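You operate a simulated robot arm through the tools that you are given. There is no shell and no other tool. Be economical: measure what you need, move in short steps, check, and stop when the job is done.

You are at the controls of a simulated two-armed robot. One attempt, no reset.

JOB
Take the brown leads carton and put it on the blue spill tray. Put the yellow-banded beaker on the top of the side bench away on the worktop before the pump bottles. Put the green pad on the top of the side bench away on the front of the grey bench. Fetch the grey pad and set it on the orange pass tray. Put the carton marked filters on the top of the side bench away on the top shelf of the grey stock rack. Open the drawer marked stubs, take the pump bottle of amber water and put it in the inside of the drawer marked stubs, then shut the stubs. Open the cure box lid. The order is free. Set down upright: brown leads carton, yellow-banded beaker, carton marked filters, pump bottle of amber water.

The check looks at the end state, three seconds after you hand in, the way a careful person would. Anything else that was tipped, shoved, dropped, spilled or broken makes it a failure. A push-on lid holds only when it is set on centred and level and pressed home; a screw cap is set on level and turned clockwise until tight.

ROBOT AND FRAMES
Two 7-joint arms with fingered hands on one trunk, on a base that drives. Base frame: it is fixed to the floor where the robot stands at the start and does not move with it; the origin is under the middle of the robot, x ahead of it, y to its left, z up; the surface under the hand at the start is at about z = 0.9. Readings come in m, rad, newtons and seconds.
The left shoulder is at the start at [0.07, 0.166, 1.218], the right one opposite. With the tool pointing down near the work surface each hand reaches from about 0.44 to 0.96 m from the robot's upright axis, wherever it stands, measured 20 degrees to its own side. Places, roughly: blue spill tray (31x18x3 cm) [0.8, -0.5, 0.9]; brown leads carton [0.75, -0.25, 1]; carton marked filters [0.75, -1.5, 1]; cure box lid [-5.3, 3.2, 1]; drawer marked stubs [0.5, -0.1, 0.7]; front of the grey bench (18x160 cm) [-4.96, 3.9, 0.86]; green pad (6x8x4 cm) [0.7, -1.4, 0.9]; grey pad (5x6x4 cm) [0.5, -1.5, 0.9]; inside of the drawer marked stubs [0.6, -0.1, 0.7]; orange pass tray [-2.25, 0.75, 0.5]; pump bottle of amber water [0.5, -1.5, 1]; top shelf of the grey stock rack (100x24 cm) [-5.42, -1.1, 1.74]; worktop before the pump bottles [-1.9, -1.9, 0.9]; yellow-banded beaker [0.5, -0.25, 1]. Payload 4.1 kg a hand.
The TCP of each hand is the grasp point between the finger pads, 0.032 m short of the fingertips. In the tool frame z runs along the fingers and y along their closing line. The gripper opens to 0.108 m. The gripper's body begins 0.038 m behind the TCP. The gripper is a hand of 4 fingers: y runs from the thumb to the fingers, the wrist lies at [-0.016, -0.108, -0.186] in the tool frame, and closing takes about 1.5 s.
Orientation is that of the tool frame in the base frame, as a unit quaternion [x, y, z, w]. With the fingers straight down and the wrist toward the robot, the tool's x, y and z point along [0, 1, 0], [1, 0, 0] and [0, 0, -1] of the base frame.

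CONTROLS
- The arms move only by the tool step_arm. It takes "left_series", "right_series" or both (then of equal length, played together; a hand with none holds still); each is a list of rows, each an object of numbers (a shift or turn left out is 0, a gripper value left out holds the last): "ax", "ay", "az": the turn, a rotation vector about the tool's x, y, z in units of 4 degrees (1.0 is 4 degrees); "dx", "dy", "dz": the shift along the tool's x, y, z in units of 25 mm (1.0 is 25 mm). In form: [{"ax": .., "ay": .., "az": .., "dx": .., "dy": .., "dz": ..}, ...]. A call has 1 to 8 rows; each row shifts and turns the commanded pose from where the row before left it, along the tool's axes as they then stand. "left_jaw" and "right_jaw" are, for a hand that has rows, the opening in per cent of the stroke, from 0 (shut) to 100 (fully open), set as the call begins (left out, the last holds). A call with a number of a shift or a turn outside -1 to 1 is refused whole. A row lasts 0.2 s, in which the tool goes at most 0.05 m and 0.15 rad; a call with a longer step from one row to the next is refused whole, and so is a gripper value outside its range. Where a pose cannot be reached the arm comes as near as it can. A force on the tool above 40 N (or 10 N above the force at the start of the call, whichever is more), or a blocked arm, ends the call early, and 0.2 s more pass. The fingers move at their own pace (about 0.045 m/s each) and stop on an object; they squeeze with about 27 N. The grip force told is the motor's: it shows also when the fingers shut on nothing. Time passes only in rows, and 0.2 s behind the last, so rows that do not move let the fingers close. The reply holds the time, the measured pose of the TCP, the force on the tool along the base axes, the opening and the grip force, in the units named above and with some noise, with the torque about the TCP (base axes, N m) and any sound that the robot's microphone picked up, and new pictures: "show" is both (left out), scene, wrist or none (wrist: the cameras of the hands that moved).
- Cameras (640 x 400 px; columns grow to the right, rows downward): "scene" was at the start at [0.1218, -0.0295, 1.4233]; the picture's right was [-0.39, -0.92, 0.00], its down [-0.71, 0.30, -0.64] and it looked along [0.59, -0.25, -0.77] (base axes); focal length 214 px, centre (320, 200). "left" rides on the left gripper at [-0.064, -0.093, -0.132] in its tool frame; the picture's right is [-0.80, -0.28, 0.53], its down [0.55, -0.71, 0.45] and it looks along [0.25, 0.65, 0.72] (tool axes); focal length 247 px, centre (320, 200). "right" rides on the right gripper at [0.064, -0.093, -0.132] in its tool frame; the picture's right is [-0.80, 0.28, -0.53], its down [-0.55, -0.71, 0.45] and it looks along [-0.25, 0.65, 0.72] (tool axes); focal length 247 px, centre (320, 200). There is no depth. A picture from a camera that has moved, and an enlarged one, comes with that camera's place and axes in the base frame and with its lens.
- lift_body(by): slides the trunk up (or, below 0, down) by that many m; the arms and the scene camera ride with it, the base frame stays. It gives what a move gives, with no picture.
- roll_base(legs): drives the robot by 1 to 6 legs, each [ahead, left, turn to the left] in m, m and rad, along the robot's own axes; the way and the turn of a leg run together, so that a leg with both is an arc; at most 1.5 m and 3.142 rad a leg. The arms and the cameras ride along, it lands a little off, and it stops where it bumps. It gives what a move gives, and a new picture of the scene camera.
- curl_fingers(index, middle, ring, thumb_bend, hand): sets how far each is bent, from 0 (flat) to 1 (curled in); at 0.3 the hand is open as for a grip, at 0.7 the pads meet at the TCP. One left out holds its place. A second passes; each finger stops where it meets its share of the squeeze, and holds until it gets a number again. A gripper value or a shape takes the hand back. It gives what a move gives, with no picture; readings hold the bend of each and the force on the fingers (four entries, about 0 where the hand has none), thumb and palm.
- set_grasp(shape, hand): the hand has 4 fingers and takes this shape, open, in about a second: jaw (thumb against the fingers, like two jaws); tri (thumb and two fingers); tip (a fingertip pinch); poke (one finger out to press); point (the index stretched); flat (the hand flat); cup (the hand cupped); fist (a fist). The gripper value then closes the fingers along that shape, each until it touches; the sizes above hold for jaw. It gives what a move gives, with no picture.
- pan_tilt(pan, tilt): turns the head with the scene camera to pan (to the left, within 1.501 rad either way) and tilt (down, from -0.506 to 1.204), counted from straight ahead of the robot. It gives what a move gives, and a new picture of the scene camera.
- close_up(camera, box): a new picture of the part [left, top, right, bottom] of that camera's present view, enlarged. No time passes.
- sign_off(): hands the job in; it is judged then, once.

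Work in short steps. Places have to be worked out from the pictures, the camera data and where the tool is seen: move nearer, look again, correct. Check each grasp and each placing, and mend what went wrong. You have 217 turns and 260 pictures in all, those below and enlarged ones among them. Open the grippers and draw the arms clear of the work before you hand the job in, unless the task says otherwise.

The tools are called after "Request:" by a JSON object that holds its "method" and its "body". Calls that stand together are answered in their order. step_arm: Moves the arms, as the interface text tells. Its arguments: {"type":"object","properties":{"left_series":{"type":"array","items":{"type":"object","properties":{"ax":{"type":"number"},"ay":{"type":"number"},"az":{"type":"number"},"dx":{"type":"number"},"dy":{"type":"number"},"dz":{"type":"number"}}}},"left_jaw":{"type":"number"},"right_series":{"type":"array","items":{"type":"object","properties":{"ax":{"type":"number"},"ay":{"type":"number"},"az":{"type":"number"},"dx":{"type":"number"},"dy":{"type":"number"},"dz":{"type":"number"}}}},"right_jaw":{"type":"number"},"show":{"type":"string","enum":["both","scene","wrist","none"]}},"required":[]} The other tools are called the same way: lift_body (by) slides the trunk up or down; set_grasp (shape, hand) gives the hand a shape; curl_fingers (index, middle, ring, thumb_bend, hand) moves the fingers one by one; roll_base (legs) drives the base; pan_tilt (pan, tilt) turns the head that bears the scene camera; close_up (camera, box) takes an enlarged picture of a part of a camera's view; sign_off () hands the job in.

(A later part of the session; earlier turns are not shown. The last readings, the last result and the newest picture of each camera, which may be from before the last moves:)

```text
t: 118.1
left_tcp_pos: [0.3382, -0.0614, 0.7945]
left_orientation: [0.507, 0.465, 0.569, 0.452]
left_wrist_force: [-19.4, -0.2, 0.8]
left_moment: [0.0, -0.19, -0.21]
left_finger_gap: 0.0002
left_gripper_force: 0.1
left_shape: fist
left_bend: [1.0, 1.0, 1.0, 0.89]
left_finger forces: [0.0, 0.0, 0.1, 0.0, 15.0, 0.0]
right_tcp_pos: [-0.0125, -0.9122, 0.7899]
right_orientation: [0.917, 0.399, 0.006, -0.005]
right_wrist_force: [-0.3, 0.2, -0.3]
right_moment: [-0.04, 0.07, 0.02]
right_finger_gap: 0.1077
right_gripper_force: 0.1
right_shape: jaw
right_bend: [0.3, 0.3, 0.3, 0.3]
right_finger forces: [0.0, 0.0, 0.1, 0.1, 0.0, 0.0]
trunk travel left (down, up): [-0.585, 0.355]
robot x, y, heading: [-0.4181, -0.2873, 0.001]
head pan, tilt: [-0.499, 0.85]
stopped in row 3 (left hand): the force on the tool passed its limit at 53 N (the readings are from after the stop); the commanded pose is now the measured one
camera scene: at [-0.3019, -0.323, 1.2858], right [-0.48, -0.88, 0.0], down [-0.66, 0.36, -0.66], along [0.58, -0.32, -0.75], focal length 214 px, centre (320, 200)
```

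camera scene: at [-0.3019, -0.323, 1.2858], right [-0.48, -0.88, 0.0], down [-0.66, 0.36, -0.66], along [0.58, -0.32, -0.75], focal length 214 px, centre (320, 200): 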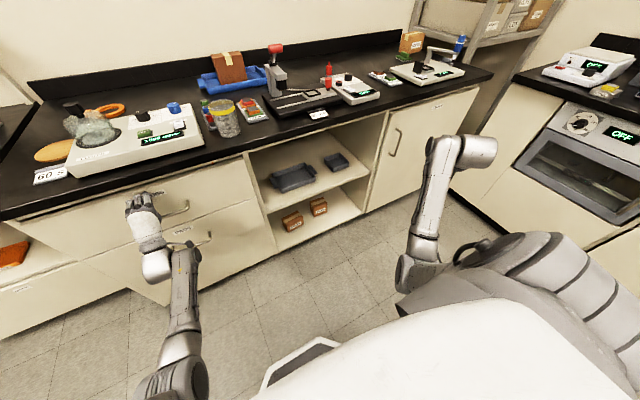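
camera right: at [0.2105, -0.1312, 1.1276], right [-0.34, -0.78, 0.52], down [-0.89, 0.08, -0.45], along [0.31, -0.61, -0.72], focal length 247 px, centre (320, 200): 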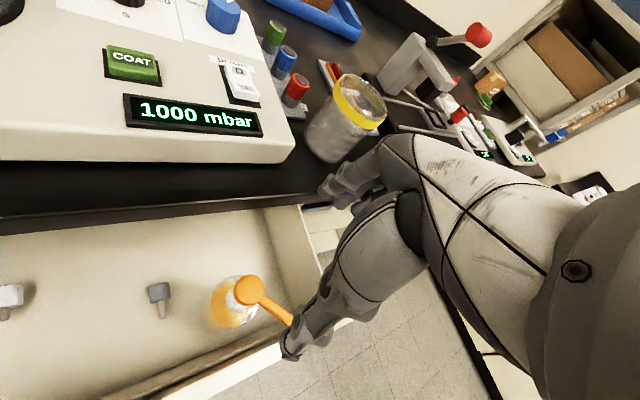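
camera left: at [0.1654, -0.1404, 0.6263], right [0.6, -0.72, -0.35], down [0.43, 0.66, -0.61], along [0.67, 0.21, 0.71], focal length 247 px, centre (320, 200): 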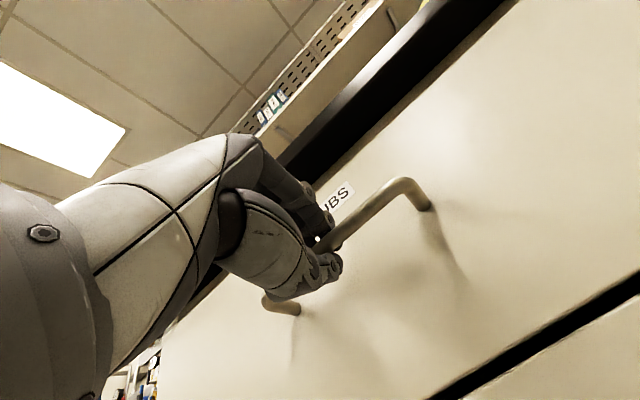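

The drawer hit home (53 N). Retreat the left hand, then verify the front is flush.

Request:
{"method": "step_arm", "body": {"left_series": [{"dz": -1}, {"dz": -1}, {"dz": -1}, {"dz": -1}, {"dz": -1}, {"dz": -1}, {"dz": -1}, {"dz": -1}], "show": "scene"}}

Request:
{"method": "close_up", "body": {"camera": "scene", "box": [0, 60, 290, 280]}}

```text
t: 119.9
left_tcp_pos: [0.1409, -0.0772, 0.7833]
left_orientation: [0.507, 0.465, 0.568, 0.451]
left_wrist_force: [0.0, -0.7, 0.1]
left_moment: [-0.01, 0.03, 0.01]
left_finger_gap: 0.0
left_gripper_force: 0.0
left_shape: fist
left_bend: [1.0, 1.0, 1.0, 0.84]
left_finger forces: [0.0, 0.0, 0.0, 0.0, 0.0, 0.0]
right_tcp_pos: [-0.0119, -0.9108, 0.7895]
right_orientation: [0.917, 0.398, 0.006, -0.004]
right_wrist_force: [0.3, -0.1, -0.4]
right_moment: [-0.02, 0.02, -0.02]
right_finger_gap: 0.1076
right_gripper_force: 0.1
right_shape: jaw
right_bend: [0.3, 0.3, 0.3, 0.3]
right_finger forces: [0.0, 0.0, 0.0, 0.0, 0.0, 0.1]
trunk travel left (down, up): [-0.585, 0.355]
robot x, y, heading: [-0.4195, -0.2851, -0.002]
head pan, tilt: [-0.499, 0.85]
camera scene: at [-0.3003, -0.3228, 1.2856], right [-0.48, -0.88, 0.0], down [-0.66, 0.36, -0.66], along [0.58, -0.32, -0.75], focal length 214 px, centre (320, 200)
```

scene: 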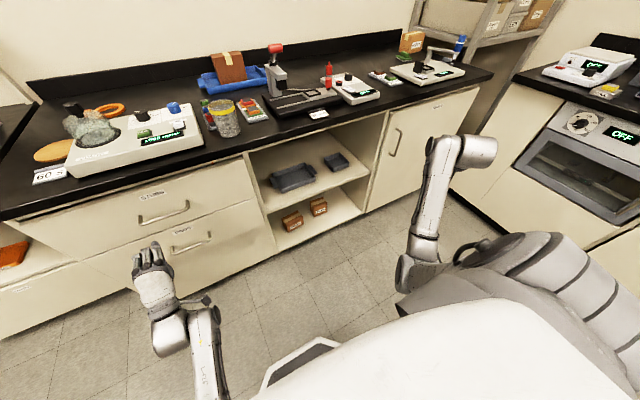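

```text
1.82 times, centred on (145, 170) of scene
camera zoom: at [-0.3003, -0.3228, 1.2856], right [-0.48, -0.88, 0.0], down [-0.66, 0.36, -0.66], along [0.58, -0.32, -0.75], focal length 390 px, centre (638, 254)
```

zoom: 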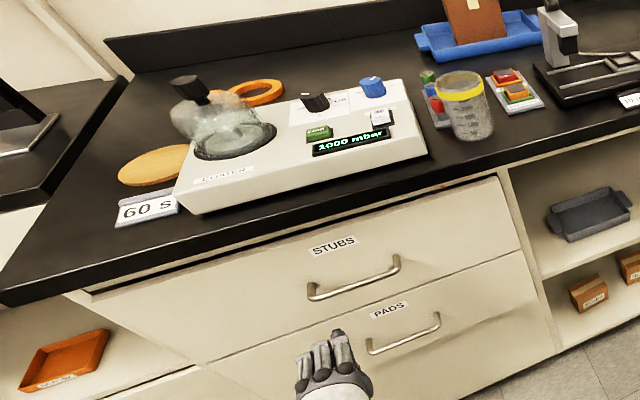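

The stubs drawer is shut. Now prepare the left hand for the beaker: raise the trunk, restore jaw shape, and pitch the fingers down.

Request:
{"method": "lift_body", "body": {"by": 0.3}}

Request:
{"method": "set_grasp", "body": {"hand": "left", "shape": "jaw"}}

Request:
{"method": "step_arm", "body": {"left_series": [{"ax": 1}, {"ax": 1}, {"ax": 1}, {"ax": 1}, {"ax": 1}, {"ax": 1}, {"ax": 1}, {"ax": 1}], "show": "none"}}

Request:
{"method": "step_arm", "body": {"left_series": [{"ax": 1}, {"ax": 1}, {"ax": 1}, {"ax": 1}, {"ax": 1}, {"ax": 1}, {"ax": 1}, {"ax": 1}], "show": "none"}}

Request:
{"method": "step_arm", "body": {"left_series": [{"ax": 1}, {"ax": 1}, {"ax": 1}, {"ax": 1}, {"ax": 1}, {"ax": 1}], "show": "both"}}

```text
t: 122.9
left_tcp_pos: [0.1413, -0.0761, 1.0835]
left_orientation: [0.508, 0.465, 0.568, 0.451]
left_wrist_force: [-0.3, 0.8, -0.2]
left_moment: [-0.01, 0.03, -0.03]
left_finger_gap: 0.0001
left_gripper_force: 0.1
left_shape: fist
left_bend: [1.0, 1.0, 1.0, 0.84]
left_finger forces: [0.0, 0.1, 0.1, 0.0, 0.0, 0.0]
right_tcp_pos: [-0.0118, -0.9115, 1.0907]
right_orientation: [0.917, 0.399, 0.006, -0.005]
right_wrist_force: [0.6, -0.6, -1.3]
right_moment: [-0.01, 0.04, -0.02]
right_finger_gap: 0.1076
right_gripper_force: 0.1
right_shape: jaw
right_bend: [0.3, 0.3, 0.3, 0.3]
right_finger forces: [0.0, 0.0, 0.0, 0.0, 0.0, 0.0]
trunk travel left (down, up): [-0.885, 0.055]
robot x, y, heading: [-0.4178, -0.286, -0.002]
head pan, tilt: [-0.499, 0.85]
```

```text
t: 123.8
left_tcp_pos: [0.1417, -0.0759, 1.0836]
left_orientation: [0.507, 0.466, 0.569, 0.45]
left_wrist_force: [0.4, 0.1, 0.1]
left_moment: [0.03, 0.0, -0.02]
left_finger_gap: 0.1076
left_gripper_force: 0.1
left_shape: jaw
left_bend: [0.3, 0.3, 0.3, 0.3]
left_finger forces: [0.0, 0.1, 0.0, 0.0, 0.0, 0.0]
right_tcp_pos: [-0.0125, -0.9118, 1.0881]
right_orientation: [0.917, 0.399, 0.006, -0.005]
right_wrist_force: [-0.8, 0.4, 0.5]
right_moment: [0.0, -0.05, -0.03]
right_finger_gap: 0.1076
right_gripper_force: 0.1
right_shape: jaw
right_bend: [0.3, 0.3, 0.3, 0.3]
right_finger forces: [0.1, 0.1, 0.0, 0.0, 0.0, 0.0]
trunk travel left (down, up): [-0.885, 0.055]
robot x, y, heading: [-0.4166, -0.2827, -0.002]
head pan, tilt: [-0.499, 0.85]
```

```text
t: 125.6
left_tcp_pos: [0.1431, -0.0619, 1.0853]
left_orientation: [0.627, 0.581, 0.44, 0.274]
left_wrist_force: [0.3, 1.1, -0.5]
left_moment: [-0.02, -0.01, 0.04]
left_finger_gap: 0.1078
left_gripper_force: 0.1
left_shape: jaw
left_bend: [0.3, 0.3, 0.3, 0.3]
left_finger forces: [0.0, 0.1, 0.0, 0.1, 0.1, 0.1]
right_tcp_pos: [-0.0134, -0.9115, 1.0877]
right_orientation: [0.917, 0.399, 0.005, -0.005]
right_wrist_force: [-0.1, 0.3, 0.6]
right_moment: [0.02, -0.04, -0.02]
right_finger_gap: 0.1075
right_gripper_force: 0.0
right_shape: jaw
right_bend: [0.3, 0.3, 0.3, 0.3]
right_finger forces: [0.0, 0.0, 0.0, 0.0, 0.0, 0.0]
trunk travel left (down, up): [-0.885, 0.055]
robot x, y, heading: [-0.4204, -0.2858, -0.0]
head pan, tilt: [-0.499, 0.85]
```

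```text
t: 127.6
left_tcp_pos: [0.1369, -0.0363, 1.0749]
left_orientation: [0.675, 0.682, 0.274, 0.064]
left_wrist_force: [0.0, -0.3, 0.2]
left_moment: [0.02, 0.02, 0.0]
left_finger_gap: 0.1076
left_gripper_force: 0.1
left_shape: jaw
left_bend: [0.3, 0.3, 0.3, 0.3]
left_finger forces: [0.0, 0.0, 0.0, 0.0, 0.0, 0.1]
right_tcp_pos: [-0.0121, -0.9113, 1.0883]
right_orientation: [0.917, 0.399, 0.006, -0.005]
right_wrist_force: [0.0, -0.1, -0.3]
right_moment: [-0.03, -0.03, -0.01]
right_finger_gap: 0.1075
right_gripper_force: 0.0
right_shape: jaw
right_bend: [0.3, 0.3, 0.3, 0.3]
right_finger forces: [0.0, 0.0, 0.0, 0.1, 0.0, 0.0]
trunk travel left (down, up): [-0.885, 0.055]
robot x, y, heading: [-0.4175, -0.2887, -0.001]
head pan, tilt: [-0.499, 0.85]
stopped in row 8 (left hand): the arm was blocked; the commanded pose is now the measured one
```

```text
t: 129.2
left_tcp_pos: [0.131, -0.0069, 1.069]
left_orientation: [0.664, 0.727, 0.143, -0.105]
left_wrist_force: [0.1, 0.3, 0.1]
left_moment: [0.01, -0.02, 0.04]
left_finger_gap: 0.1075
left_gripper_force: 0.0
left_shape: jaw
left_bend: [0.3, 0.3, 0.3, 0.3]
left_finger forces: [0.1, 0.0, 0.0, 0.0, 0.1, 0.0]
right_tcp_pos: [-0.0119, -0.9126, 1.0893]
right_orientation: [0.917, 0.398, 0.006, -0.004]
right_wrist_force: [0.7, -0.3, 0.8]
right_moment: [-0.04, 0.0, 0.01]
right_finger_gap: 0.1078
right_gripper_force: 0.1
right_shape: jaw
right_bend: [0.3, 0.3, 0.3, 0.3]
right_finger forces: [0.1, 0.1, 0.0, 0.0, 0.0, 0.0]
trunk travel left (down, up): [-0.885, 0.055]
robot x, y, heading: [-0.4214, -0.2871, -0.005]
head pan, tilt: [-0.499, 0.85]
stopped in row 6 (left hand): the arm was blocked; the commanded pose is now the measured one
camera scene: at [-0.2999, -0.3228, 1.5856], right [-0.48, -0.88, 0.0], down [-0.66, 0.36, -0.66], along [0.58, -0.32, -0.75], focal length 214 px, centre (320, 200)
camera left: at [0.04, -0.1189, 1.1639], right [-0.18, -0.58, -0.79], down [-0.74, 0.61, -0.28], along [0.65, 0.53, -0.54], focal length 247 px, centre (320, 200)
```

scene: 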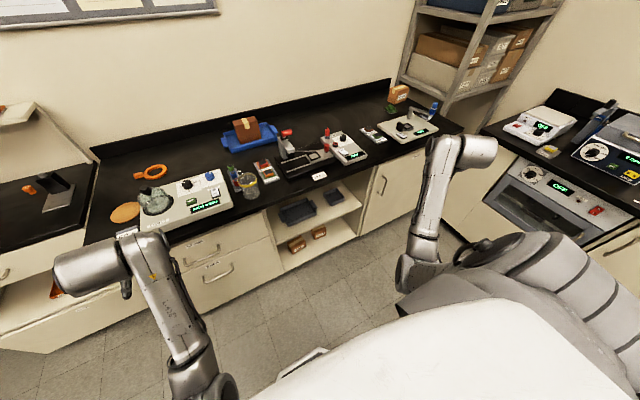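
left: 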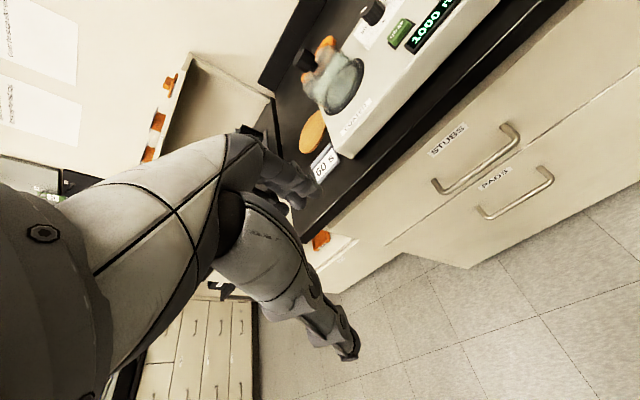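

The left hand is tilted 20° sideways; I level it while moving it a bit forward.

Request:
{"method": "step_arm", "body": {"left_series": [{"ay": -1, "dy": 0.6}, {"ay": -1, "dy": 0.6}, {"ay": -1, "dy": 0.6}, {"ay": -1, "dy": 0.6}, {"ay": -1, "dy": 0.6}], "left_jaw": 100, "show": "none"}}

```text
t: 130.4
left_tcp_pos: [0.2073, -0.003, 1.0745]
left_orientation: [0.679, 0.733, 0.023, 0.025]
left_wrist_force: [0.0, -1.0, 0.2]
left_moment: [-0.01, -0.03, 0.0]
left_finger_gap: 0.1078
left_gripper_force: 0.0
left_shape: jaw
left_bend: [0.3, 0.3, 0.3, 0.3]
left_finger forces: [0.0, 0.0, 0.1, 0.0, 0.0, 0.1]
right_tcp_pos: [-0.0115, -0.9118, 1.0888]
right_orientation: [0.917, 0.398, 0.006, -0.005]
right_wrist_force: [-0.2, 0.4, -0.8]
right_moment: [0.0, 0.0, -0.01]
right_finger_gap: 0.1077
right_gripper_force: 0.1
right_shape: jaw
right_bend: [0.3, 0.3, 0.3, 0.3]
right_finger forces: [0.1, 0.1, 0.1, 0.0, 0.0, 0.1]
trunk travel left (down, up): [-0.885, 0.055]
robot x, y, heading: [-0.4178, -0.2853, -0.002]
head pan, tilt: [-0.499, 0.85]
```

Drive right 0.345 m to bring the hand in front of the beaker (≈(0.39,-0.363)), turning it 30° so the fingers miss the knob panel.

Request:
{"method": "roll_base", "body": {"legs": [[0, -0.345, 0]]}}

Request:
{"method": "step_arm", "body": {"left_series": [{"ax": 1}, {"az": 1}, {"az": 1}, {"az": 1}, {"az": 1}, {"az": 1}, {"az": 1}, {"az": 1}], "show": "wrist"}}

```text
t: 132.7
left_tcp_pos: [0.2049, -0.3476, 1.0736]
left_orientation: [0.678, 0.735, 0.024, 0.025]
left_wrist_force: [1.0, 0.2, 0.4]
left_moment: [0.02, 0.0, 0.0]
left_finger_gap: 0.1078
left_gripper_force: 0.0
left_shape: jaw
left_bend: [0.3, 0.3, 0.3, 0.3]
left_finger forces: [0.1, 0.1, 0.1, 0.0, 0.0, 0.0]
right_tcp_pos: [-0.01, -1.2572, 1.0895]
right_orientation: [0.917, 0.399, 0.005, -0.004]
right_wrist_force: [0.4, 0.1, -0.6]
right_moment: [-0.02, -0.02, 0.02]
right_finger_gap: 0.1076
right_gripper_force: 0.0
right_shape: jaw
right_bend: [0.3, 0.3, 0.3, 0.3]
right_finger forces: [0.0, 0.1, 0.0, 0.0, 0.0, 0.0]
trunk travel left (down, up): [-0.885, 0.055]
robot x, y, heading: [-0.4158, -0.6327, 0.001]
head pan, tilt: [-0.499, 0.85]
camera scene: at [-0.2996, -0.6694, 1.5856], right [-0.48, -0.88, 0.0], down [-0.66, 0.36, -0.66], along [0.58, -0.32, -0.75], focal length 214 px, centre (320, 200)
```

scene: 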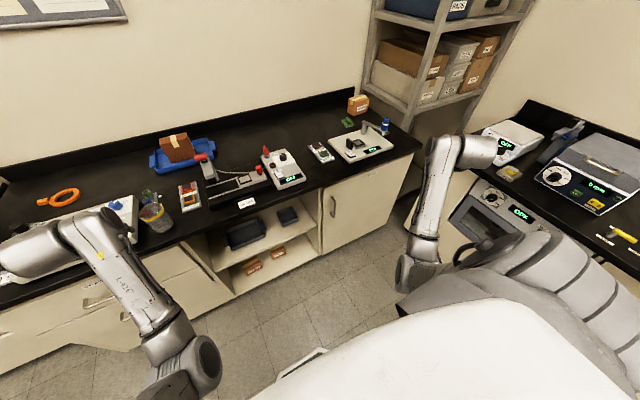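

```text
t: 134.5
left_tcp_pos: [0.2047, -0.3475, 1.0746]
left_orientation: [0.836, 0.548, -0.002, 0.001]
left_wrist_force: [0.2, 0.0, 0.1]
left_moment: [0.02, -0.01, 0.04]
left_finger_gap: 0.1075
left_gripper_force: 0.1
left_shape: jaw
left_bend: [0.3, 0.3, 0.3, 0.3]
left_finger forces: [0.0, 0.1, 0.0, 0.0, 0.1, 0.0]
right_tcp_pos: [-0.0104, -1.2569, 1.0885]
right_orientation: [0.917, 0.399, 0.006, -0.005]
right_wrist_force: [-0.3, 0.4, -0.8]
right_moment: [-0.01, 0.0, 0.0]
right_finger_gap: 0.108
right_gripper_force: 0.1
right_shape: jaw
right_bend: [0.3, 0.3, 0.3, 0.3]
right_finger forces: [0.1, 0.0, 0.1, 0.0, 0.1, 0.1]
trunk travel left (down, up): [-0.885, 0.055]
robot x, y, heading: [-0.424, -0.635, 0.001]
head pan, tilt: [-0.499, 0.85]
camera left: at [0.0945, -0.3695, 1.2056], right [-0.58, -0.62, -0.53], down [-0.43, 0.78, -0.45], along [0.69, -0.03, -0.72], focal length 247 px, centre (320, 200)
```

left: 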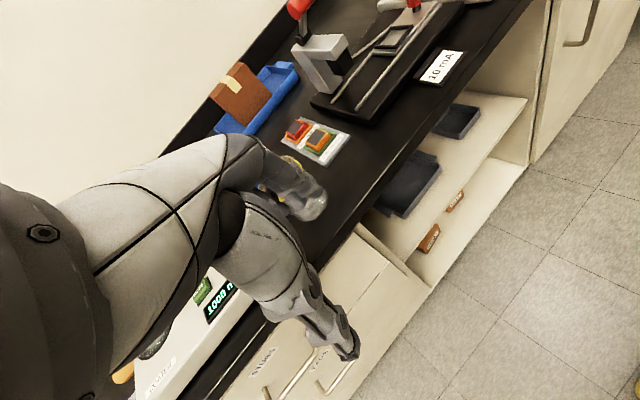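

Level and oriented. Move over the beaker.

Request:
{"method": "step_arm", "body": {"left_series": [{"dx": 0.34, "dy": 1}, {"dx": 0.34, "dy": 1}, {"dx": 0.34, "dy": 1}, {"dx": 0.34, "dy": 1}, {"dx": 0.34, "dy": 1}, {"dx": 0.34, "dy": 1}, {"dx": 0.34, "dy": 1}], "show": "wrist"}}

Request:
{"method": "close_up", "body": {"camera": "scene", "box": [60, 120, 260, 270]}}

```text
t: 136.1
left_tcp_pos: [0.3912, -0.3636, 1.0735]
left_orientation: [0.836, 0.549, -0.002, 0.001]
left_wrist_force: [-0.5, -0.9, 0.5]
left_moment: [0.01, 0.0, 0.03]
left_finger_gap: 0.1076
left_gripper_force: 0.1
left_shape: jaw
left_bend: [0.3, 0.3, 0.3, 0.3]
left_finger forces: [0.1, 0.1, 0.1, 0.0, 0.1, 0.0]
right_tcp_pos: [-0.0094, -1.2577, 1.0891]
right_orientation: [0.916, 0.401, 0.006, -0.005]
right_wrist_force: [0.1, 0.0, -0.7]
right_moment: [-0.04, 0.04, 0.0]
right_finger_gap: 0.1078
right_gripper_force: 0.1
right_shape: jaw
right_bend: [0.3, 0.3, 0.3, 0.3]
right_finger forces: [0.0, 0.0, 0.0, 0.1, 0.1, 0.0]
trunk travel left (down, up): [-0.885, 0.055]
robot x, y, heading: [-0.4197, -0.631, -0.0]
head pan, tilt: [-0.499, 0.85]
camera left: at [0.2801, -0.3851, 1.2046], right [-0.58, -0.62, -0.53], down [-0.43, 0.78, -0.45], along [0.69, -0.03, -0.72], focal length 247 px, centre (320, 200)
```

left: 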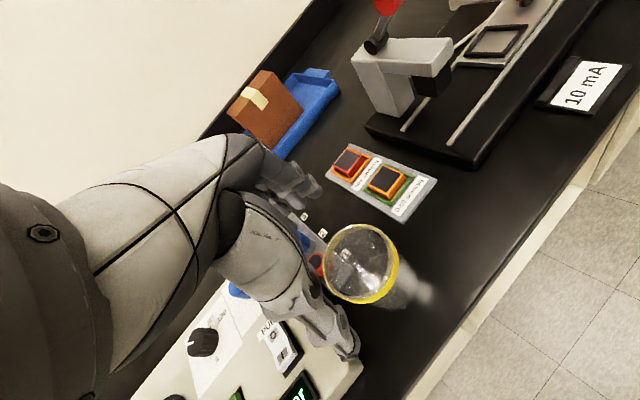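

```text
2.67 times, centred on (160, 195) of scene
camera zoom: at [-0.2984, -0.6705, 1.5854], right [-0.48, -0.88, 0.0], down [-0.66, 0.36, -0.66], along [0.58, -0.32, -0.75], focal length 572 px, centre (747, 213)
```

zoom: 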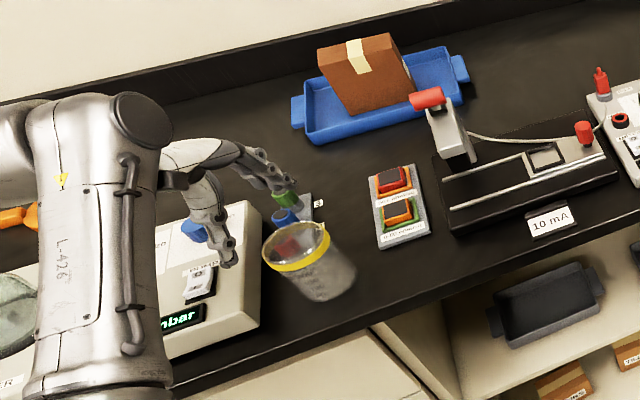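

The beaker is centred under the hand to ~6 mm. Correct and descend around it.

Request:
{"method": "step_arm", "body": {"left_series": [{"dx": -0.28, "dy": -0.05}, {"dz": 1}, {"dz": 1}, {"dz": 1}], "show": "wrist"}}

```text
t: 137.1
left_tcp_pos: [0.3843, -0.3697, 0.9972]
left_orientation: [0.836, 0.549, -0.002, 0.001]
left_wrist_force: [0.2, 0.1, -0.2]
left_moment: [0.02, 0.02, 0.03]
left_finger_gap: 0.1076
left_gripper_force: 0.0
left_shape: jaw
left_bend: [0.3, 0.3, 0.3, 0.3]
left_finger forces: [0.1, 0.0, 0.0, 0.1, 0.0, 0.1]
right_tcp_pos: [-0.0103, -1.2583, 1.0886]
right_orientation: [0.917, 0.399, 0.006, -0.005]
right_wrist_force: [-1.0, -0.2, 0.0]
right_moment: [-0.01, -0.04, 0.02]
right_finger_gap: 0.1077
right_gripper_force: 0.1
right_shape: jaw
right_bend: [0.3, 0.3, 0.3, 0.3]
right_finger forces: [0.0, 0.1, 0.0, 0.0, 0.0, 0.0]
trunk travel left (down, up): [-0.885, 0.055]
robot x, y, heading: [-0.4179, -0.6353, 0.003]
head pan, tilt: [-0.499, 0.85]
camera left: at [0.2747, -0.3912, 1.1294], right [-0.58, -0.62, -0.53], down [-0.43, 0.78, -0.45], along [0.69, -0.03, -0.72], focal length 247 px, centre (320, 200)
```

left: 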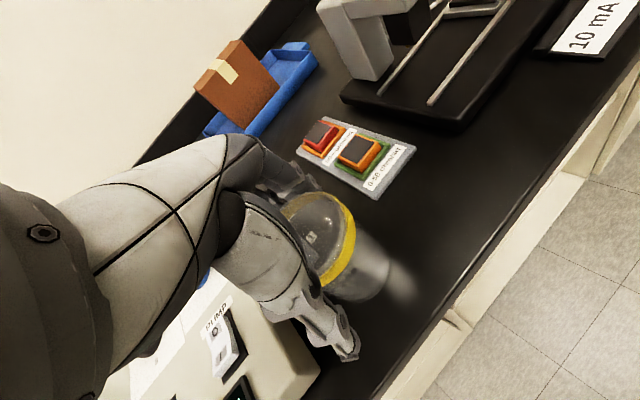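

Request:
{"method": "step_arm", "body": {"left_series": [{"dz": 0.5}, {"dz": 0.4}], "show": "none"}}

Request:
{"method": "step_arm", "body": {"left_series": [{}, {}, {}, {}, {}, {}, {}], "left_jaw": 0, "show": "wrist"}}

```text
t: 137.7
left_tcp_pos: [0.3847, -0.3692, 0.9754]
left_orientation: [0.836, 0.549, -0.002, 0.0]
left_wrist_force: [0.0, 0.4, 0.2]
left_moment: [-0.03, -0.02, 0.0]
left_finger_gap: 0.1077
left_gripper_force: 0.0
left_shape: jaw
left_bend: [0.3, 0.3, 0.3, 0.3]
left_finger forces: [0.3, 0.0, 0.1, 0.0, 0.0, 0.0]
right_tcp_pos: [-0.0112, -1.2594, 1.0891]
right_orientation: [0.917, 0.4, 0.006, -0.004]
right_wrist_force: [-0.4, -0.4, 0.1]
right_moment: [-0.04, -0.04, -0.03]
right_finger_gap: 0.1076
right_gripper_force: 0.1
right_shape: jaw
right_bend: [0.3, 0.3, 0.3, 0.3]
right_finger forces: [0.1, 0.0, 0.0, 0.0, 0.1, 0.0]
trunk travel left (down, up): [-0.885, 0.055]
robot x, y, heading: [-0.4212, -0.6328, 0.007]
head pan, tilt: [-0.499, 0.85]
```

```text
t: 139.3
left_tcp_pos: [0.3849, -0.3686, 0.9761]
left_orientation: [0.836, 0.549, -0.001, 0.002]
left_wrist_force: [0.0, 0.3, 0.2]
left_moment: [0.02, -0.02, 0.0]
left_finger_gap: 0.0621
left_gripper_force: 26.8
left_shape: jaw
left_bend: [0.74, 0.41, 0.44, 0.67]
left_finger forces: [13.7, 7.2, 3.2, 0.0, 24.1, 0.0]
right_tcp_pos: [-0.0099, -1.2588, 1.0889]
right_orientation: [0.917, 0.4, 0.006, -0.005]
right_wrist_force: [0.4, 0.3, -0.9]
right_moment: [0.0, 0.03, 0.01]
right_finger_gap: 0.1077
right_gripper_force: 0.1
right_shape: jaw
right_bend: [0.3, 0.3, 0.3, 0.3]
right_finger forces: [0.0, 0.0, 0.0, 0.0, 0.0, 0.0]
trunk travel left (down, up): [-0.885, 0.055]
robot x, y, heading: [-0.4162, -0.6281, 0.004]
head pan, tilt: [-0.499, 0.85]
camera left: at [0.2746, -0.3907, 1.107], right [-0.58, -0.62, -0.53], down [-0.43, 0.78, -0.45], along [0.69, -0.03, -0.72], focal length 247 px, centre (320, 200)
```

left: 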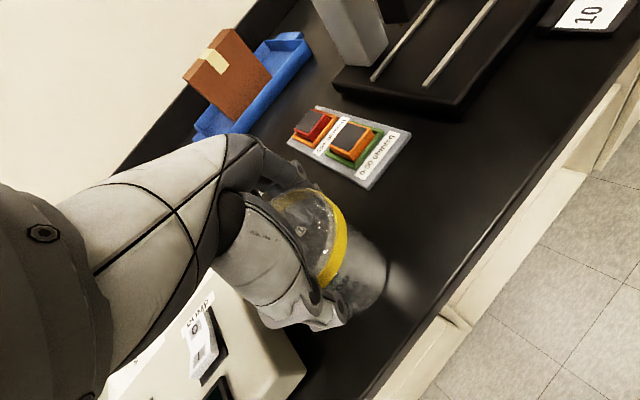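

Beaker gripped (62 mm). Lift it 0.2 m and pull back.

Request:
{"method": "step_arm", "body": {"left_series": [{"dz": -0.5}, {"dz": -1}, {"dz": -1}, {"dz": -1}, {"dz": -1}, {"dz": -1}, {"dz": -1}, {"dz": -1}], "show": "wrist"}}

Request:
{"method": "lift_body", "body": {"by": 0.05}}

```text
t: 141.1
left_tcp_pos: [0.3854, -0.3675, 1.1637]
left_orientation: [0.836, 0.549, -0.002, 0.001]
left_wrist_force: [0.5, -0.6, -0.8]
left_moment: [-0.02, 0.0, 0.0]
left_finger_gap: 0.0621
left_gripper_force: 26.6
left_shape: jaw
left_bend: [0.74, 0.41, 0.44, 0.67]
left_finger forces: [13.6, 7.2, 3.3, 0.1, 24.0, 0.0]
right_tcp_pos: [-0.0105, -1.258, 1.0882]
right_orientation: [0.917, 0.4, 0.006, -0.005]
right_wrist_force: [0.9, 0.6, 0.2]
right_moment: [0.02, -0.01, 0.01]
right_finger_gap: 0.1076
right_gripper_force: 0.1
right_shape: jaw
right_bend: [0.3, 0.3, 0.3, 0.3]
right_finger forces: [0.1, 0.0, 0.0, 0.0, 0.1, 0.1]
trunk travel left (down, up): [-0.885, 0.055]
robot x, y, heading: [-0.4206, -0.6366, 0.0]
head pan, tilt: [-0.499, 0.85]
camera left: at [0.2745, -0.39, 1.2959], right [-0.58, -0.62, -0.53], down [-0.43, 0.78, -0.45], along [0.69, -0.03, -0.72], focal length 247 px, centre (320, 200)
```

left: 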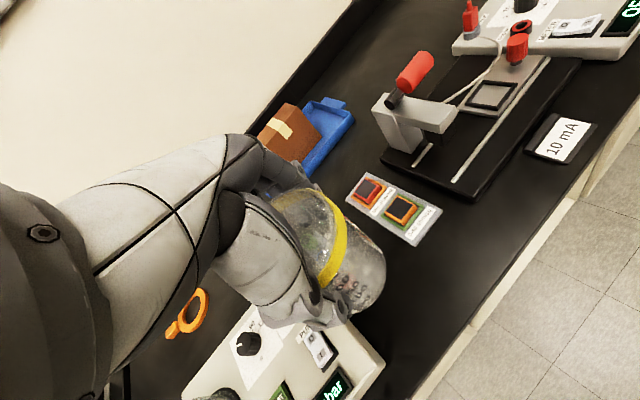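

```text
t: 142.0
left_tcp_pos: [0.3853, -0.3677, 1.213]
left_orientation: [0.836, 0.549, -0.001, 0.0]
left_wrist_force: [1.2, 0.8, -0.2]
left_moment: [-0.02, 0.03, 0.03]
left_finger_gap: 0.062
left_gripper_force: 26.9
left_shape: jaw
left_bend: [0.74, 0.41, 0.44, 0.67]
left_finger forces: [13.7, 7.2, 3.3, 0.1, 24.0, 0.0]
right_tcp_pos: [-0.0105, -1.2578, 1.1387]
right_orientation: [0.917, 0.399, 0.006, -0.004]
right_wrist_force: [0.5, -0.4, 0.7]
right_moment: [0.01, 0.0, 0.01]
right_finger_gap: 0.1077
right_gripper_force: 0.1
right_shape: jaw
right_bend: [0.3, 0.3, 0.3, 0.3]
right_finger forces: [0.0, 0.1, 0.0, 0.0, 0.1, 0.0]
trunk travel left (down, up): [-0.935, 0.005]
robot x, y, heading: [-0.4197, -0.6305, 0.003]
head pan, tilt: [-0.499, 0.85]
```

Next the grey pad (≈(0.514,-1.536), 6 cm along x). I turn the right hand to point its closing line along x and bring it inward before driving.

Request:
{"method": "step_arm", "body": {"right_series": [{"az": -1, "dx": 0.96, "dy": -0.145}, {"az": -1, "dx": 0.968, "dy": -0.076}, {"az": -1, "dx": 0.97, "dy": -0.009}, {"az": -1, "dx": 0.969, "dy": 0.059}, {"az": -1, "dx": 0.963, "dy": 0.127}, {"az": -1, "dx": 0.951, "dy": 0.193}, {"az": -1, "dx": 0.935, "dy": 0.26}, {"az": -1, "dx": 0.915, "dy": 0.324}], "show": "none"}}

Request:
{"method": "step_arm", "body": {"right_series": [{"az": -1, "dx": 0.89, "dy": 0.387}, {"az": -1, "dx": 0.861, "dy": 0.449}, {"az": -0.7, "dx": 0.828, "dy": 0.507}, {"dx": 0.8, "dy": 0.55}], "show": "none"}}

Request:
{"method": "roll_base", "body": {"legs": [[0, -0.55, 0], [0.3, 0, 0]]}}

Request:
{"method": "close_up", "body": {"camera": "right", "box": [0, 0, 640, 400]}}

```text
t: 143.8
left_tcp_pos: [0.3859, -0.3674, 1.213]
left_orientation: [0.836, 0.549, -0.002, 0.0]
left_wrist_force: [0.1, 0.1, -1.2]
left_moment: [0.03, 0.02, -0.01]
left_finger_gap: 0.0622
left_gripper_force: 27.1
left_shape: jaw
left_bend: [0.74, 0.41, 0.44, 0.67]
left_finger forces: [13.7, 7.2, 3.2, 0.0, 24.1, 0.1]
right_tcp_pos: [0.1002, -1.0979, 1.1408]
right_orientation: [0.771, 0.637, 0.006, -0.003]
right_wrist_force: [0.4, -0.5, -0.2]
right_moment: [0.02, -0.01, 0.0]
right_finger_gap: 0.1079
right_gripper_force: 0.0
right_shape: jaw
right_bend: [0.3, 0.3, 0.3, 0.3]
right_finger forces: [0.0, 0.0, 0.0, 0.0, 0.0, 0.1]
trunk travel left (down, up): [-0.935, 0.005]
robot x, y, heading: [-0.4217, -0.6301, -0.001]
head pan, tilt: [-0.499, 0.85]
```

```text
t: 144.8
left_tcp_pos: [0.3861, -0.3671, 1.2135]
left_orientation: [0.836, 0.549, -0.002, 0.0]
left_wrist_force: [0.7, 0.0, -1.3]
left_moment: [-0.02, 0.0, -0.01]
left_finger_gap: 0.0623
left_gripper_force: 27.4
left_shape: jaw
left_bend: [0.74, 0.41, 0.44, 0.67]
left_finger forces: [13.7, 7.2, 3.2, 0.0, 24.0, 0.0]
right_tcp_pos: [0.1551, -1.0158, 1.1416]
right_orientation: [0.708, 0.706, 0.006, -0.002]
right_wrist_force: [0.2, 0.2, 0.8]
right_moment: [-0.03, 0.0, -0.01]
right_finger_gap: 0.1078
right_gripper_force: 0.0
right_shape: jaw
right_bend: [0.3, 0.3, 0.3, 0.3]
right_finger forces: [0.0, 0.0, 0.0, 0.0, 0.1, 0.0]
trunk travel left (down, up): [-0.935, 0.005]
robot x, y, heading: [-0.4195, -0.6331, -0.002]
head pan, tilt: [-0.499, 0.85]
```

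```text
t: 149.6
left_tcp_pos: [0.6874, -0.913, 1.2153]
left_orientation: [0.836, 0.549, -0.002, 0.0]
left_wrist_force: [0.0, 0.3, -1.7]
left_moment: [-0.04, -0.02, 0.02]
left_finger_gap: 0.062
left_gripper_force: 27.0
left_shape: jaw
left_bend: [0.74, 0.41, 0.44, 0.67]
left_finger forces: [13.7, 7.2, 3.3, 0.1, 24.1, 0.0]
right_tcp_pos: [0.4567, -1.5632, 1.1452]
right_orientation: [0.707, 0.707, 0.007, -0.002]
right_wrist_force: [0.5, -0.6, 0.3]
right_moment: [0.03, 0.01, -0.01]
right_finger_gap: 0.1078
right_gripper_force: 0.1
right_shape: jaw
right_bend: [0.3, 0.3, 0.3, 0.3]
right_finger forces: [0.1, 0.1, 0.1, 0.0, 0.0, 0.0]
trunk travel left (down, up): [-0.935, 0.005]
robot x, y, heading: [-0.1111, -1.1841, 0.002]
head pan, tilt: [-0.499, 0.85]
camera scene: at [0.002, -1.2169, 1.6358], right [-0.48, -0.88, 0.0], down [-0.66, 0.36, -0.66], along [0.58, -0.31, -0.75], focal length 214 px, centre (320, 200)
```

scene: 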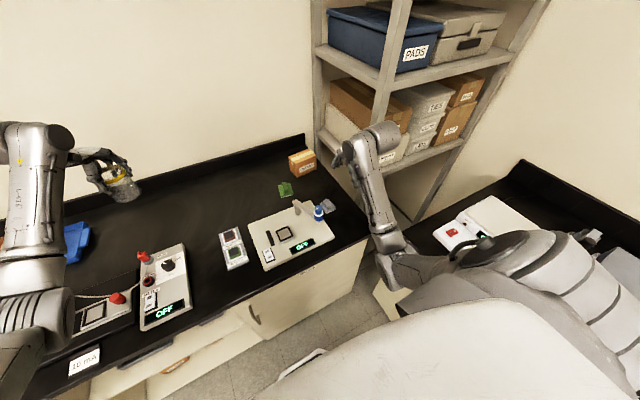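

```text
1.00 times, centred on (320, 200) of right (not enlarged: the box is as wide or as high as the picture)
camera zoom: at [0.3628, -1.5011, 1.2769], right [0.28, -0.8, 0.52], down [-0.7, -0.54, -0.46], along [0.66, -0.24, -0.72], focal length 247 px, centre (320, 200)
```

zoom: 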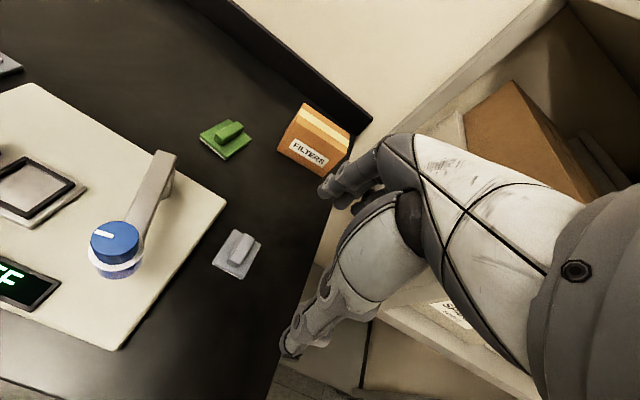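

Grey pad confirmed at (0.514,-1.535). Move over it and descend.

Request:
{"method": "step_arm", "body": {"right_series": [{"dx": 0.57, "dy": 0.77}, {"dx": 0.56, "dy": 0.77}, {"dy": 0.76}, {"dz": 1}, {"dz": 1}, {"dz": 1}, {"dz": 1}, {"dz": 1}], "right_jaw": 100, "show": "both"}}

```text
t: 151.4
left_tcp_pos: [0.6893, -0.914, 1.2146]
left_orientation: [0.835, 0.55, -0.001, 0.001]
left_wrist_force: [0.7, -0.2, -1.9]
left_moment: [-0.01, -0.04, -0.02]
left_finger_gap: 0.0622
left_gripper_force: 26.8
left_shape: jaw
left_bend: [0.74, 0.41, 0.44, 0.67]
left_finger forces: [13.7, 7.3, 3.4, 0.0, 24.0, 0.1]
right_tcp_pos: [0.5168, -1.5339, 1.0188]
right_orientation: [0.707, 0.707, 0.006, -0.001]
right_wrist_force: [0.0, 0.5, 0.3]
right_moment: [0.0, 0.0, 0.01]
right_finger_gap: 0.1076
right_gripper_force: 0.1
right_shape: jaw
right_bend: [0.3, 0.3, 0.3, 0.3]
right_finger forces: [0.0, 0.1, 0.0, 0.1, 0.0, 0.0]
trunk travel left (down, up): [-0.935, 0.005]
robot x, y, heading: [-0.113, -1.1816, 0.003]
head pan, tilt: [-0.499, 0.85]
camera scene: at [0.0041, -1.2173, 1.6356], right [-0.48, -0.88, 0.0], down [-0.66, 0.36, -0.66], along [0.58, -0.31, -0.75], focal length 214 px, centre (320, 200)
camera right: at [0.4222, -1.4714, 1.1514], right [0.28, -0.8, 0.52], down [-0.7, -0.54, -0.46], along [0.65, -0.24, -0.72], focal length 247 px, centre (320, 200)
```

scene: 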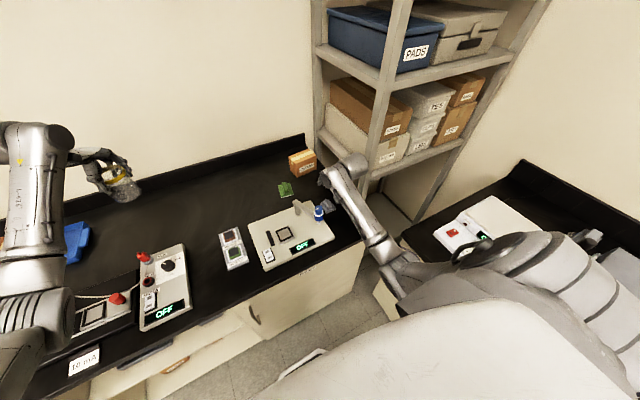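
right: 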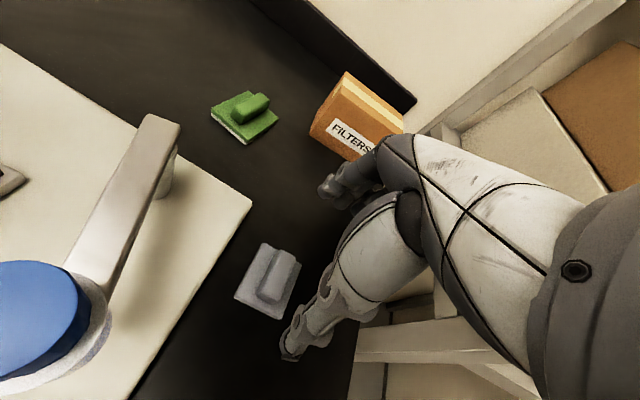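

Pad is right under the TCP. Descend to z≈0.941 and close.

Request:
{"method": "step_arm", "body": {"right_series": [{"dz": 1}, {"dz": 1}, {"dz": 0.7}, {"dz": 0.4}], "show": "wrist"}}

Request:
{"method": "step_arm", "body": {"right_series": [{}, {}, {}, {}, {}, {}, {}], "right_jaw": 0, "show": "wrist"}}

```text
t: 152.4
left_tcp_pos: [0.6889, -0.9148, 1.2149]
left_orientation: [0.835, 0.55, -0.001, 0.001]
left_wrist_force: [1.0, 0.2, -0.1]
left_moment: [0.0, 0.01, 0.02]
left_finger_gap: 0.0621
left_gripper_force: 27.2
left_shape: jaw
left_bend: [0.74, 0.41, 0.44, 0.67]
left_finger forces: [13.7, 7.2, 3.2, 0.0, 24.1, 0.1]
right_tcp_pos: [0.5179, -1.533, 0.9416]
right_orientation: [0.707, 0.707, 0.006, -0.003]
right_wrist_force: [-0.4, -0.1, 0.5]
right_moment: [0.01, -0.05, -0.01]
right_finger_gap: 0.1076
right_gripper_force: 0.1
right_shape: jaw
right_bend: [0.3, 0.3, 0.3, 0.3]
right_finger forces: [0.0, 0.0, 0.1, 0.1, 0.0, 0.1]
trunk travel left (down, up): [-0.935, 0.005]
robot x, y, heading: [-0.1173, -1.1811, 0.003]
head pan, tilt: [-0.499, 0.85]
camera right: at [0.4236, -1.4706, 1.0741], right [0.28, -0.8, 0.52], down [-0.7, -0.54, -0.46], along [0.65, -0.24, -0.72], focal length 247 px, centre (320, 200)
```

right: 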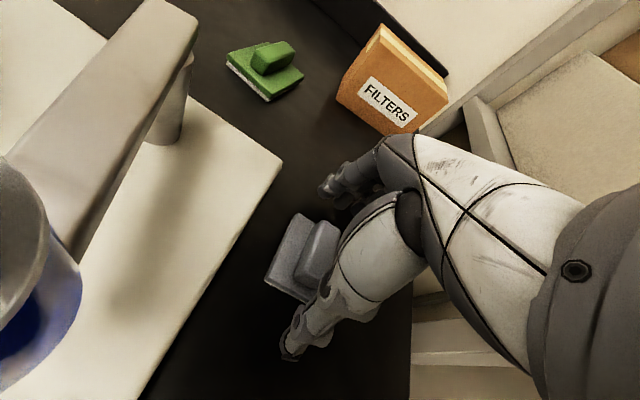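

```text
t: 154.0
left_tcp_pos: [0.6865, -0.9132, 1.215]
left_orientation: [0.835, 0.55, -0.002, 0.002]
left_wrist_force: [-0.4, 0.1, -0.3]
left_moment: [-0.02, 0.02, 0.0]
left_finger_gap: 0.0621
left_gripper_force: 27.1
left_shape: jaw
left_bend: [0.74, 0.41, 0.44, 0.67]
left_finger forces: [13.7, 7.2, 3.4, 0.1, 24.0, 0.1]
right_tcp_pos: [0.5175, -1.533, 0.9449]
right_orientation: [0.707, 0.707, 0.008, -0.001]
right_wrist_force: [1.8, -2.5, 17.6]
right_moment: [-0.09, -0.66, -0.07]
right_finger_gap: 0.0459
right_gripper_force: 27.3
right_shape: jaw
right_bend: [0.74, 0.47, 0.53, 0.73]
right_finger forces: [20.4, 16.6, 0.0, 0.0, 26.6, 0.0]
trunk travel left (down, up): [-0.935, 0.005]
robot x, y, heading: [-0.1173, -1.1799, -0.0]
head pan, tilt: [-0.499, 0.85]
camera right: at [0.4225, -1.4703, 1.0765], right [0.28, -0.8, 0.53], down [-0.7, -0.54, -0.46], along [0.66, -0.24, -0.71], focal length 247 px, centre (320, 200)
```

right: 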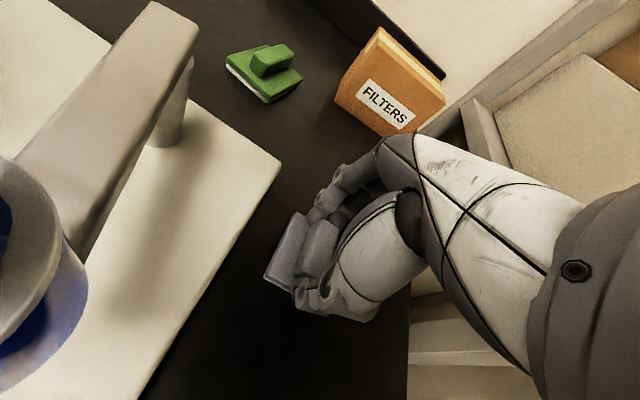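

The fingers hold the pad's ridge ends (46 mm). Lift and check.

Request:
{"method": "step_arm", "body": {"right_series": [{"dz": -0.4}, {"dz": -0.6}, {"dz": -1}, {"dz": -1}, {"dz": -1}, {"dz": -1}], "show": "wrist"}}

```text
t: 155.4
left_tcp_pos: [0.6874, -0.9141, 1.2139]
left_orientation: [0.835, 0.55, -0.002, 0.001]
left_wrist_force: [-0.2, 0.1, -1.3]
left_moment: [0.0, -0.02, -0.02]
left_finger_gap: 0.062
left_gripper_force: 27.3
left_shape: jaw
left_bend: [0.74, 0.41, 0.44, 0.67]
left_finger forces: [13.8, 7.3, 3.3, 0.0, 24.0, 0.1]
right_tcp_pos: [0.5167, -1.5332, 1.0663]
right_orientation: [0.708, 0.706, 0.007, -0.003]
right_wrist_force: [0.8, 0.7, -0.9]
right_moment: [0.0, 0.01, -0.02]
right_finger_gap: 0.0452
right_gripper_force: 27.1
right_shape: jaw
right_bend: [0.74, 0.47, 0.53, 0.74]
right_finger forces: [14.2, 8.5, 0.0, 0.1, 25.7, 0.0]
trunk travel left (down, up): [-0.935, 0.005]
robot x, y, heading: [-0.1177, -1.1799, -0.001]
head pan, tilt: [-0.499, 0.85]
camera right: at [0.4222, -1.4719, 1.1995], right [0.28, -0.8, 0.52], down [-0.7, -0.54, -0.46], along [0.65, -0.24, -0.72], focal length 247 px, centre (320, 200)
```

right: 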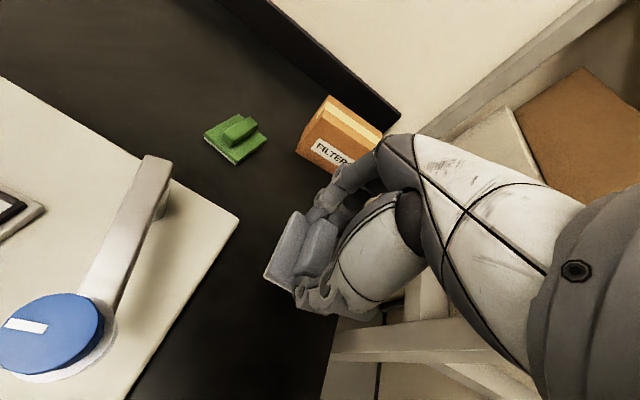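

Pad held. Back away from the bench, move to open floor, and look around.

Request:
{"method": "roll_base", "body": {"legs": [[-0.6, 0, 0], [-0.4, 0.6, 0]]}}

Request:
{"method": "pan_tilt", "body": {"pan": -1.5, "tilt": 0.35}}

Request:
{"method": "pan_tilt", "body": {"pan": 1.5, "tilt": 0.35}}

```text
t: 161.9
left_tcp_pos: [-0.3361, -0.3099, 1.213]
left_orientation: [0.814, 0.581, -0.003, 0.001]
left_wrist_force: [-0.6, 0.0, -1.3]
left_moment: [-0.03, -0.02, -0.01]
left_finger_gap: 0.0622
left_gripper_force: 26.9
left_shape: jaw
left_bend: [0.74, 0.41, 0.44, 0.67]
left_finger forces: [13.7, 7.2, 3.3, 0.0, 24.2, 0.0]
right_tcp_pos: [-0.4587, -0.941, 1.0657]
right_orientation: [0.678, 0.735, 0.006, -0.003]
right_wrist_force: [0.3, 0.1, -0.6]
right_moment: [0.01, 0.03, -0.02]
right_finger_gap: 0.0452
right_gripper_force: 26.6
right_shape: jaw
right_bend: [0.74, 0.47, 0.53, 0.74]
right_finger forces: [14.0, 8.4, 0.0, 0.1, 26.0, 0.0]
trunk travel left (down, up): [-0.935, 0.005]
robot x, y, heading: [-1.1204, -0.6358, 0.083]
head pan, tilt: [-0.499, 0.85]
stopped in leg 2: the robot was blocked; the commanded pose is now the measured one
camera scene: at [-0.994, -0.6642, 1.6354], right [-0.41, -0.91, 0.0], down [-0.69, 0.3, -0.66], along [0.6, -0.27, -0.75], focal length 214 px, centre (320, 200)
```

scene: 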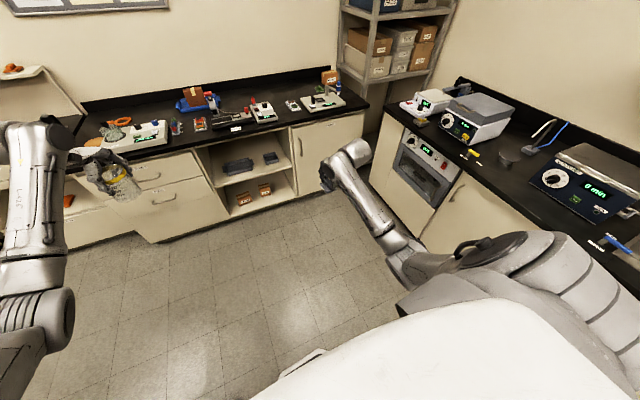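

```text
t: 163.1
left_tcp_pos: [-0.3887, -0.2616, 1.2158]
left_orientation: [0.795, 0.607, -0.001, 0.002]
left_wrist_force: [0.2, -0.4, -0.8]
left_moment: [0.06, -0.03, 0.0]
left_finger_gap: 0.0623
left_gripper_force: 27.1
left_shape: jaw
left_bend: [0.74, 0.41, 0.45, 0.67]
left_finger forces: [13.9, 7.3, 3.5, 0.0, 24.1, 0.0]
right_tcp_pos: [-0.4722, -0.8995, 1.0688]
right_orientation: [0.655, 0.756, 0.005, -0.001]
right_wrist_force: [-0.6, -0.7, 1.3]
right_moment: [0.01, -0.01, 0.02]
right_finger_gap: 0.045
right_gripper_force: 26.9
right_shape: jaw
right_bend: [0.74, 0.47, 0.53, 0.74]
right_finger forces: [14.0, 8.2, 0.0, 0.0, 25.8, 0.0]
trunk travel left (down, up): [-0.935, 0.005]
robot x, y, heading: [-1.1416, -0.6367, 0.144]
head pan, tilt: [-1.499, 0.351]
camera scene: at [-1.0789, -0.7204, 1.6795], right [-0.98, -0.21, 0.0], down [-0.07, 0.34, -0.94], along [0.2, -0.92, -0.34], focal length 214 px, centre (320, 200)
```

scene: 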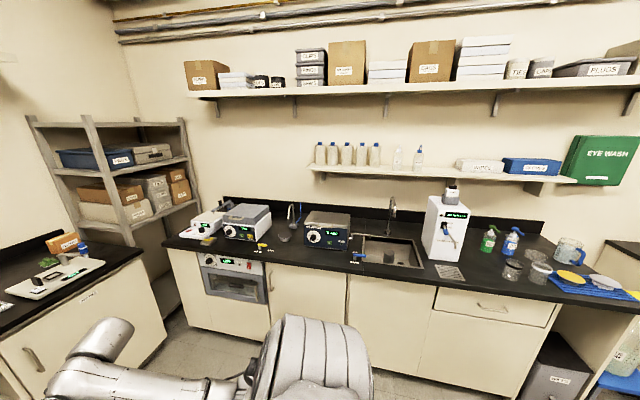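

```text
t: 165.7
left_tcp_pos: [-0.407, -0.2436, 1.2135]
left_orientation: [0.788, 0.616, -0.001, 0.001]
left_wrist_force: [1.3, -0.9, -1.8]
left_moment: [0.01, 0.17, 0.02]
left_finger_gap: 0.062
left_gripper_force: 27.0
left_shape: jaw
left_bend: [0.74, 0.41, 0.45, 0.67]
left_finger forces: [13.9, 7.2, 3.5, 0.1, 24.0, 0.0]
right_tcp_pos: [-0.4761, -0.8838, 1.0674]
right_orientation: [0.647, 0.762, 0.007, -0.003]
right_wrist_force: [-1.0, -0.3, 1.1]
right_moment: [0.04, -0.1, 0.02]
right_finger_gap: 0.0451
right_gripper_force: 27.0
right_shape: jaw
right_bend: [0.74, 0.47, 0.53, 0.74]
right_finger forces: [14.1, 8.0, 0.1, 0.0, 25.8, 0.0]
trunk travel left (down, up): [-0.935, 0.005]
robot x, y, heading: [-1.1549, -0.638, 0.168]
head pan, tilt: [1.499, 0.351]
camera scene: at [-1.1156, -0.5354, 1.6794], right [1.0, 0.09, 0.0], down [0.03, -0.34, -0.94], along [-0.09, 0.94, -0.34], focal length 214 px, centre (320, 200)
```

scene: 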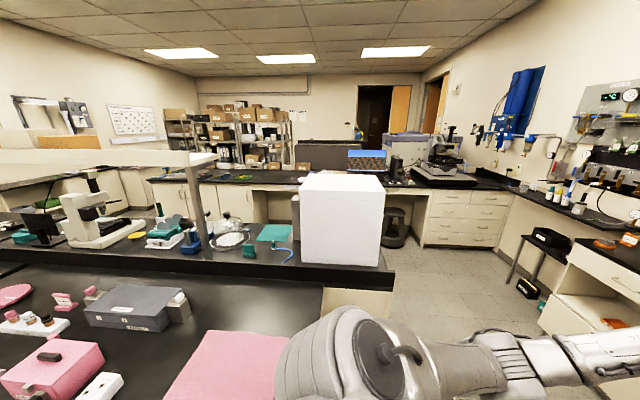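

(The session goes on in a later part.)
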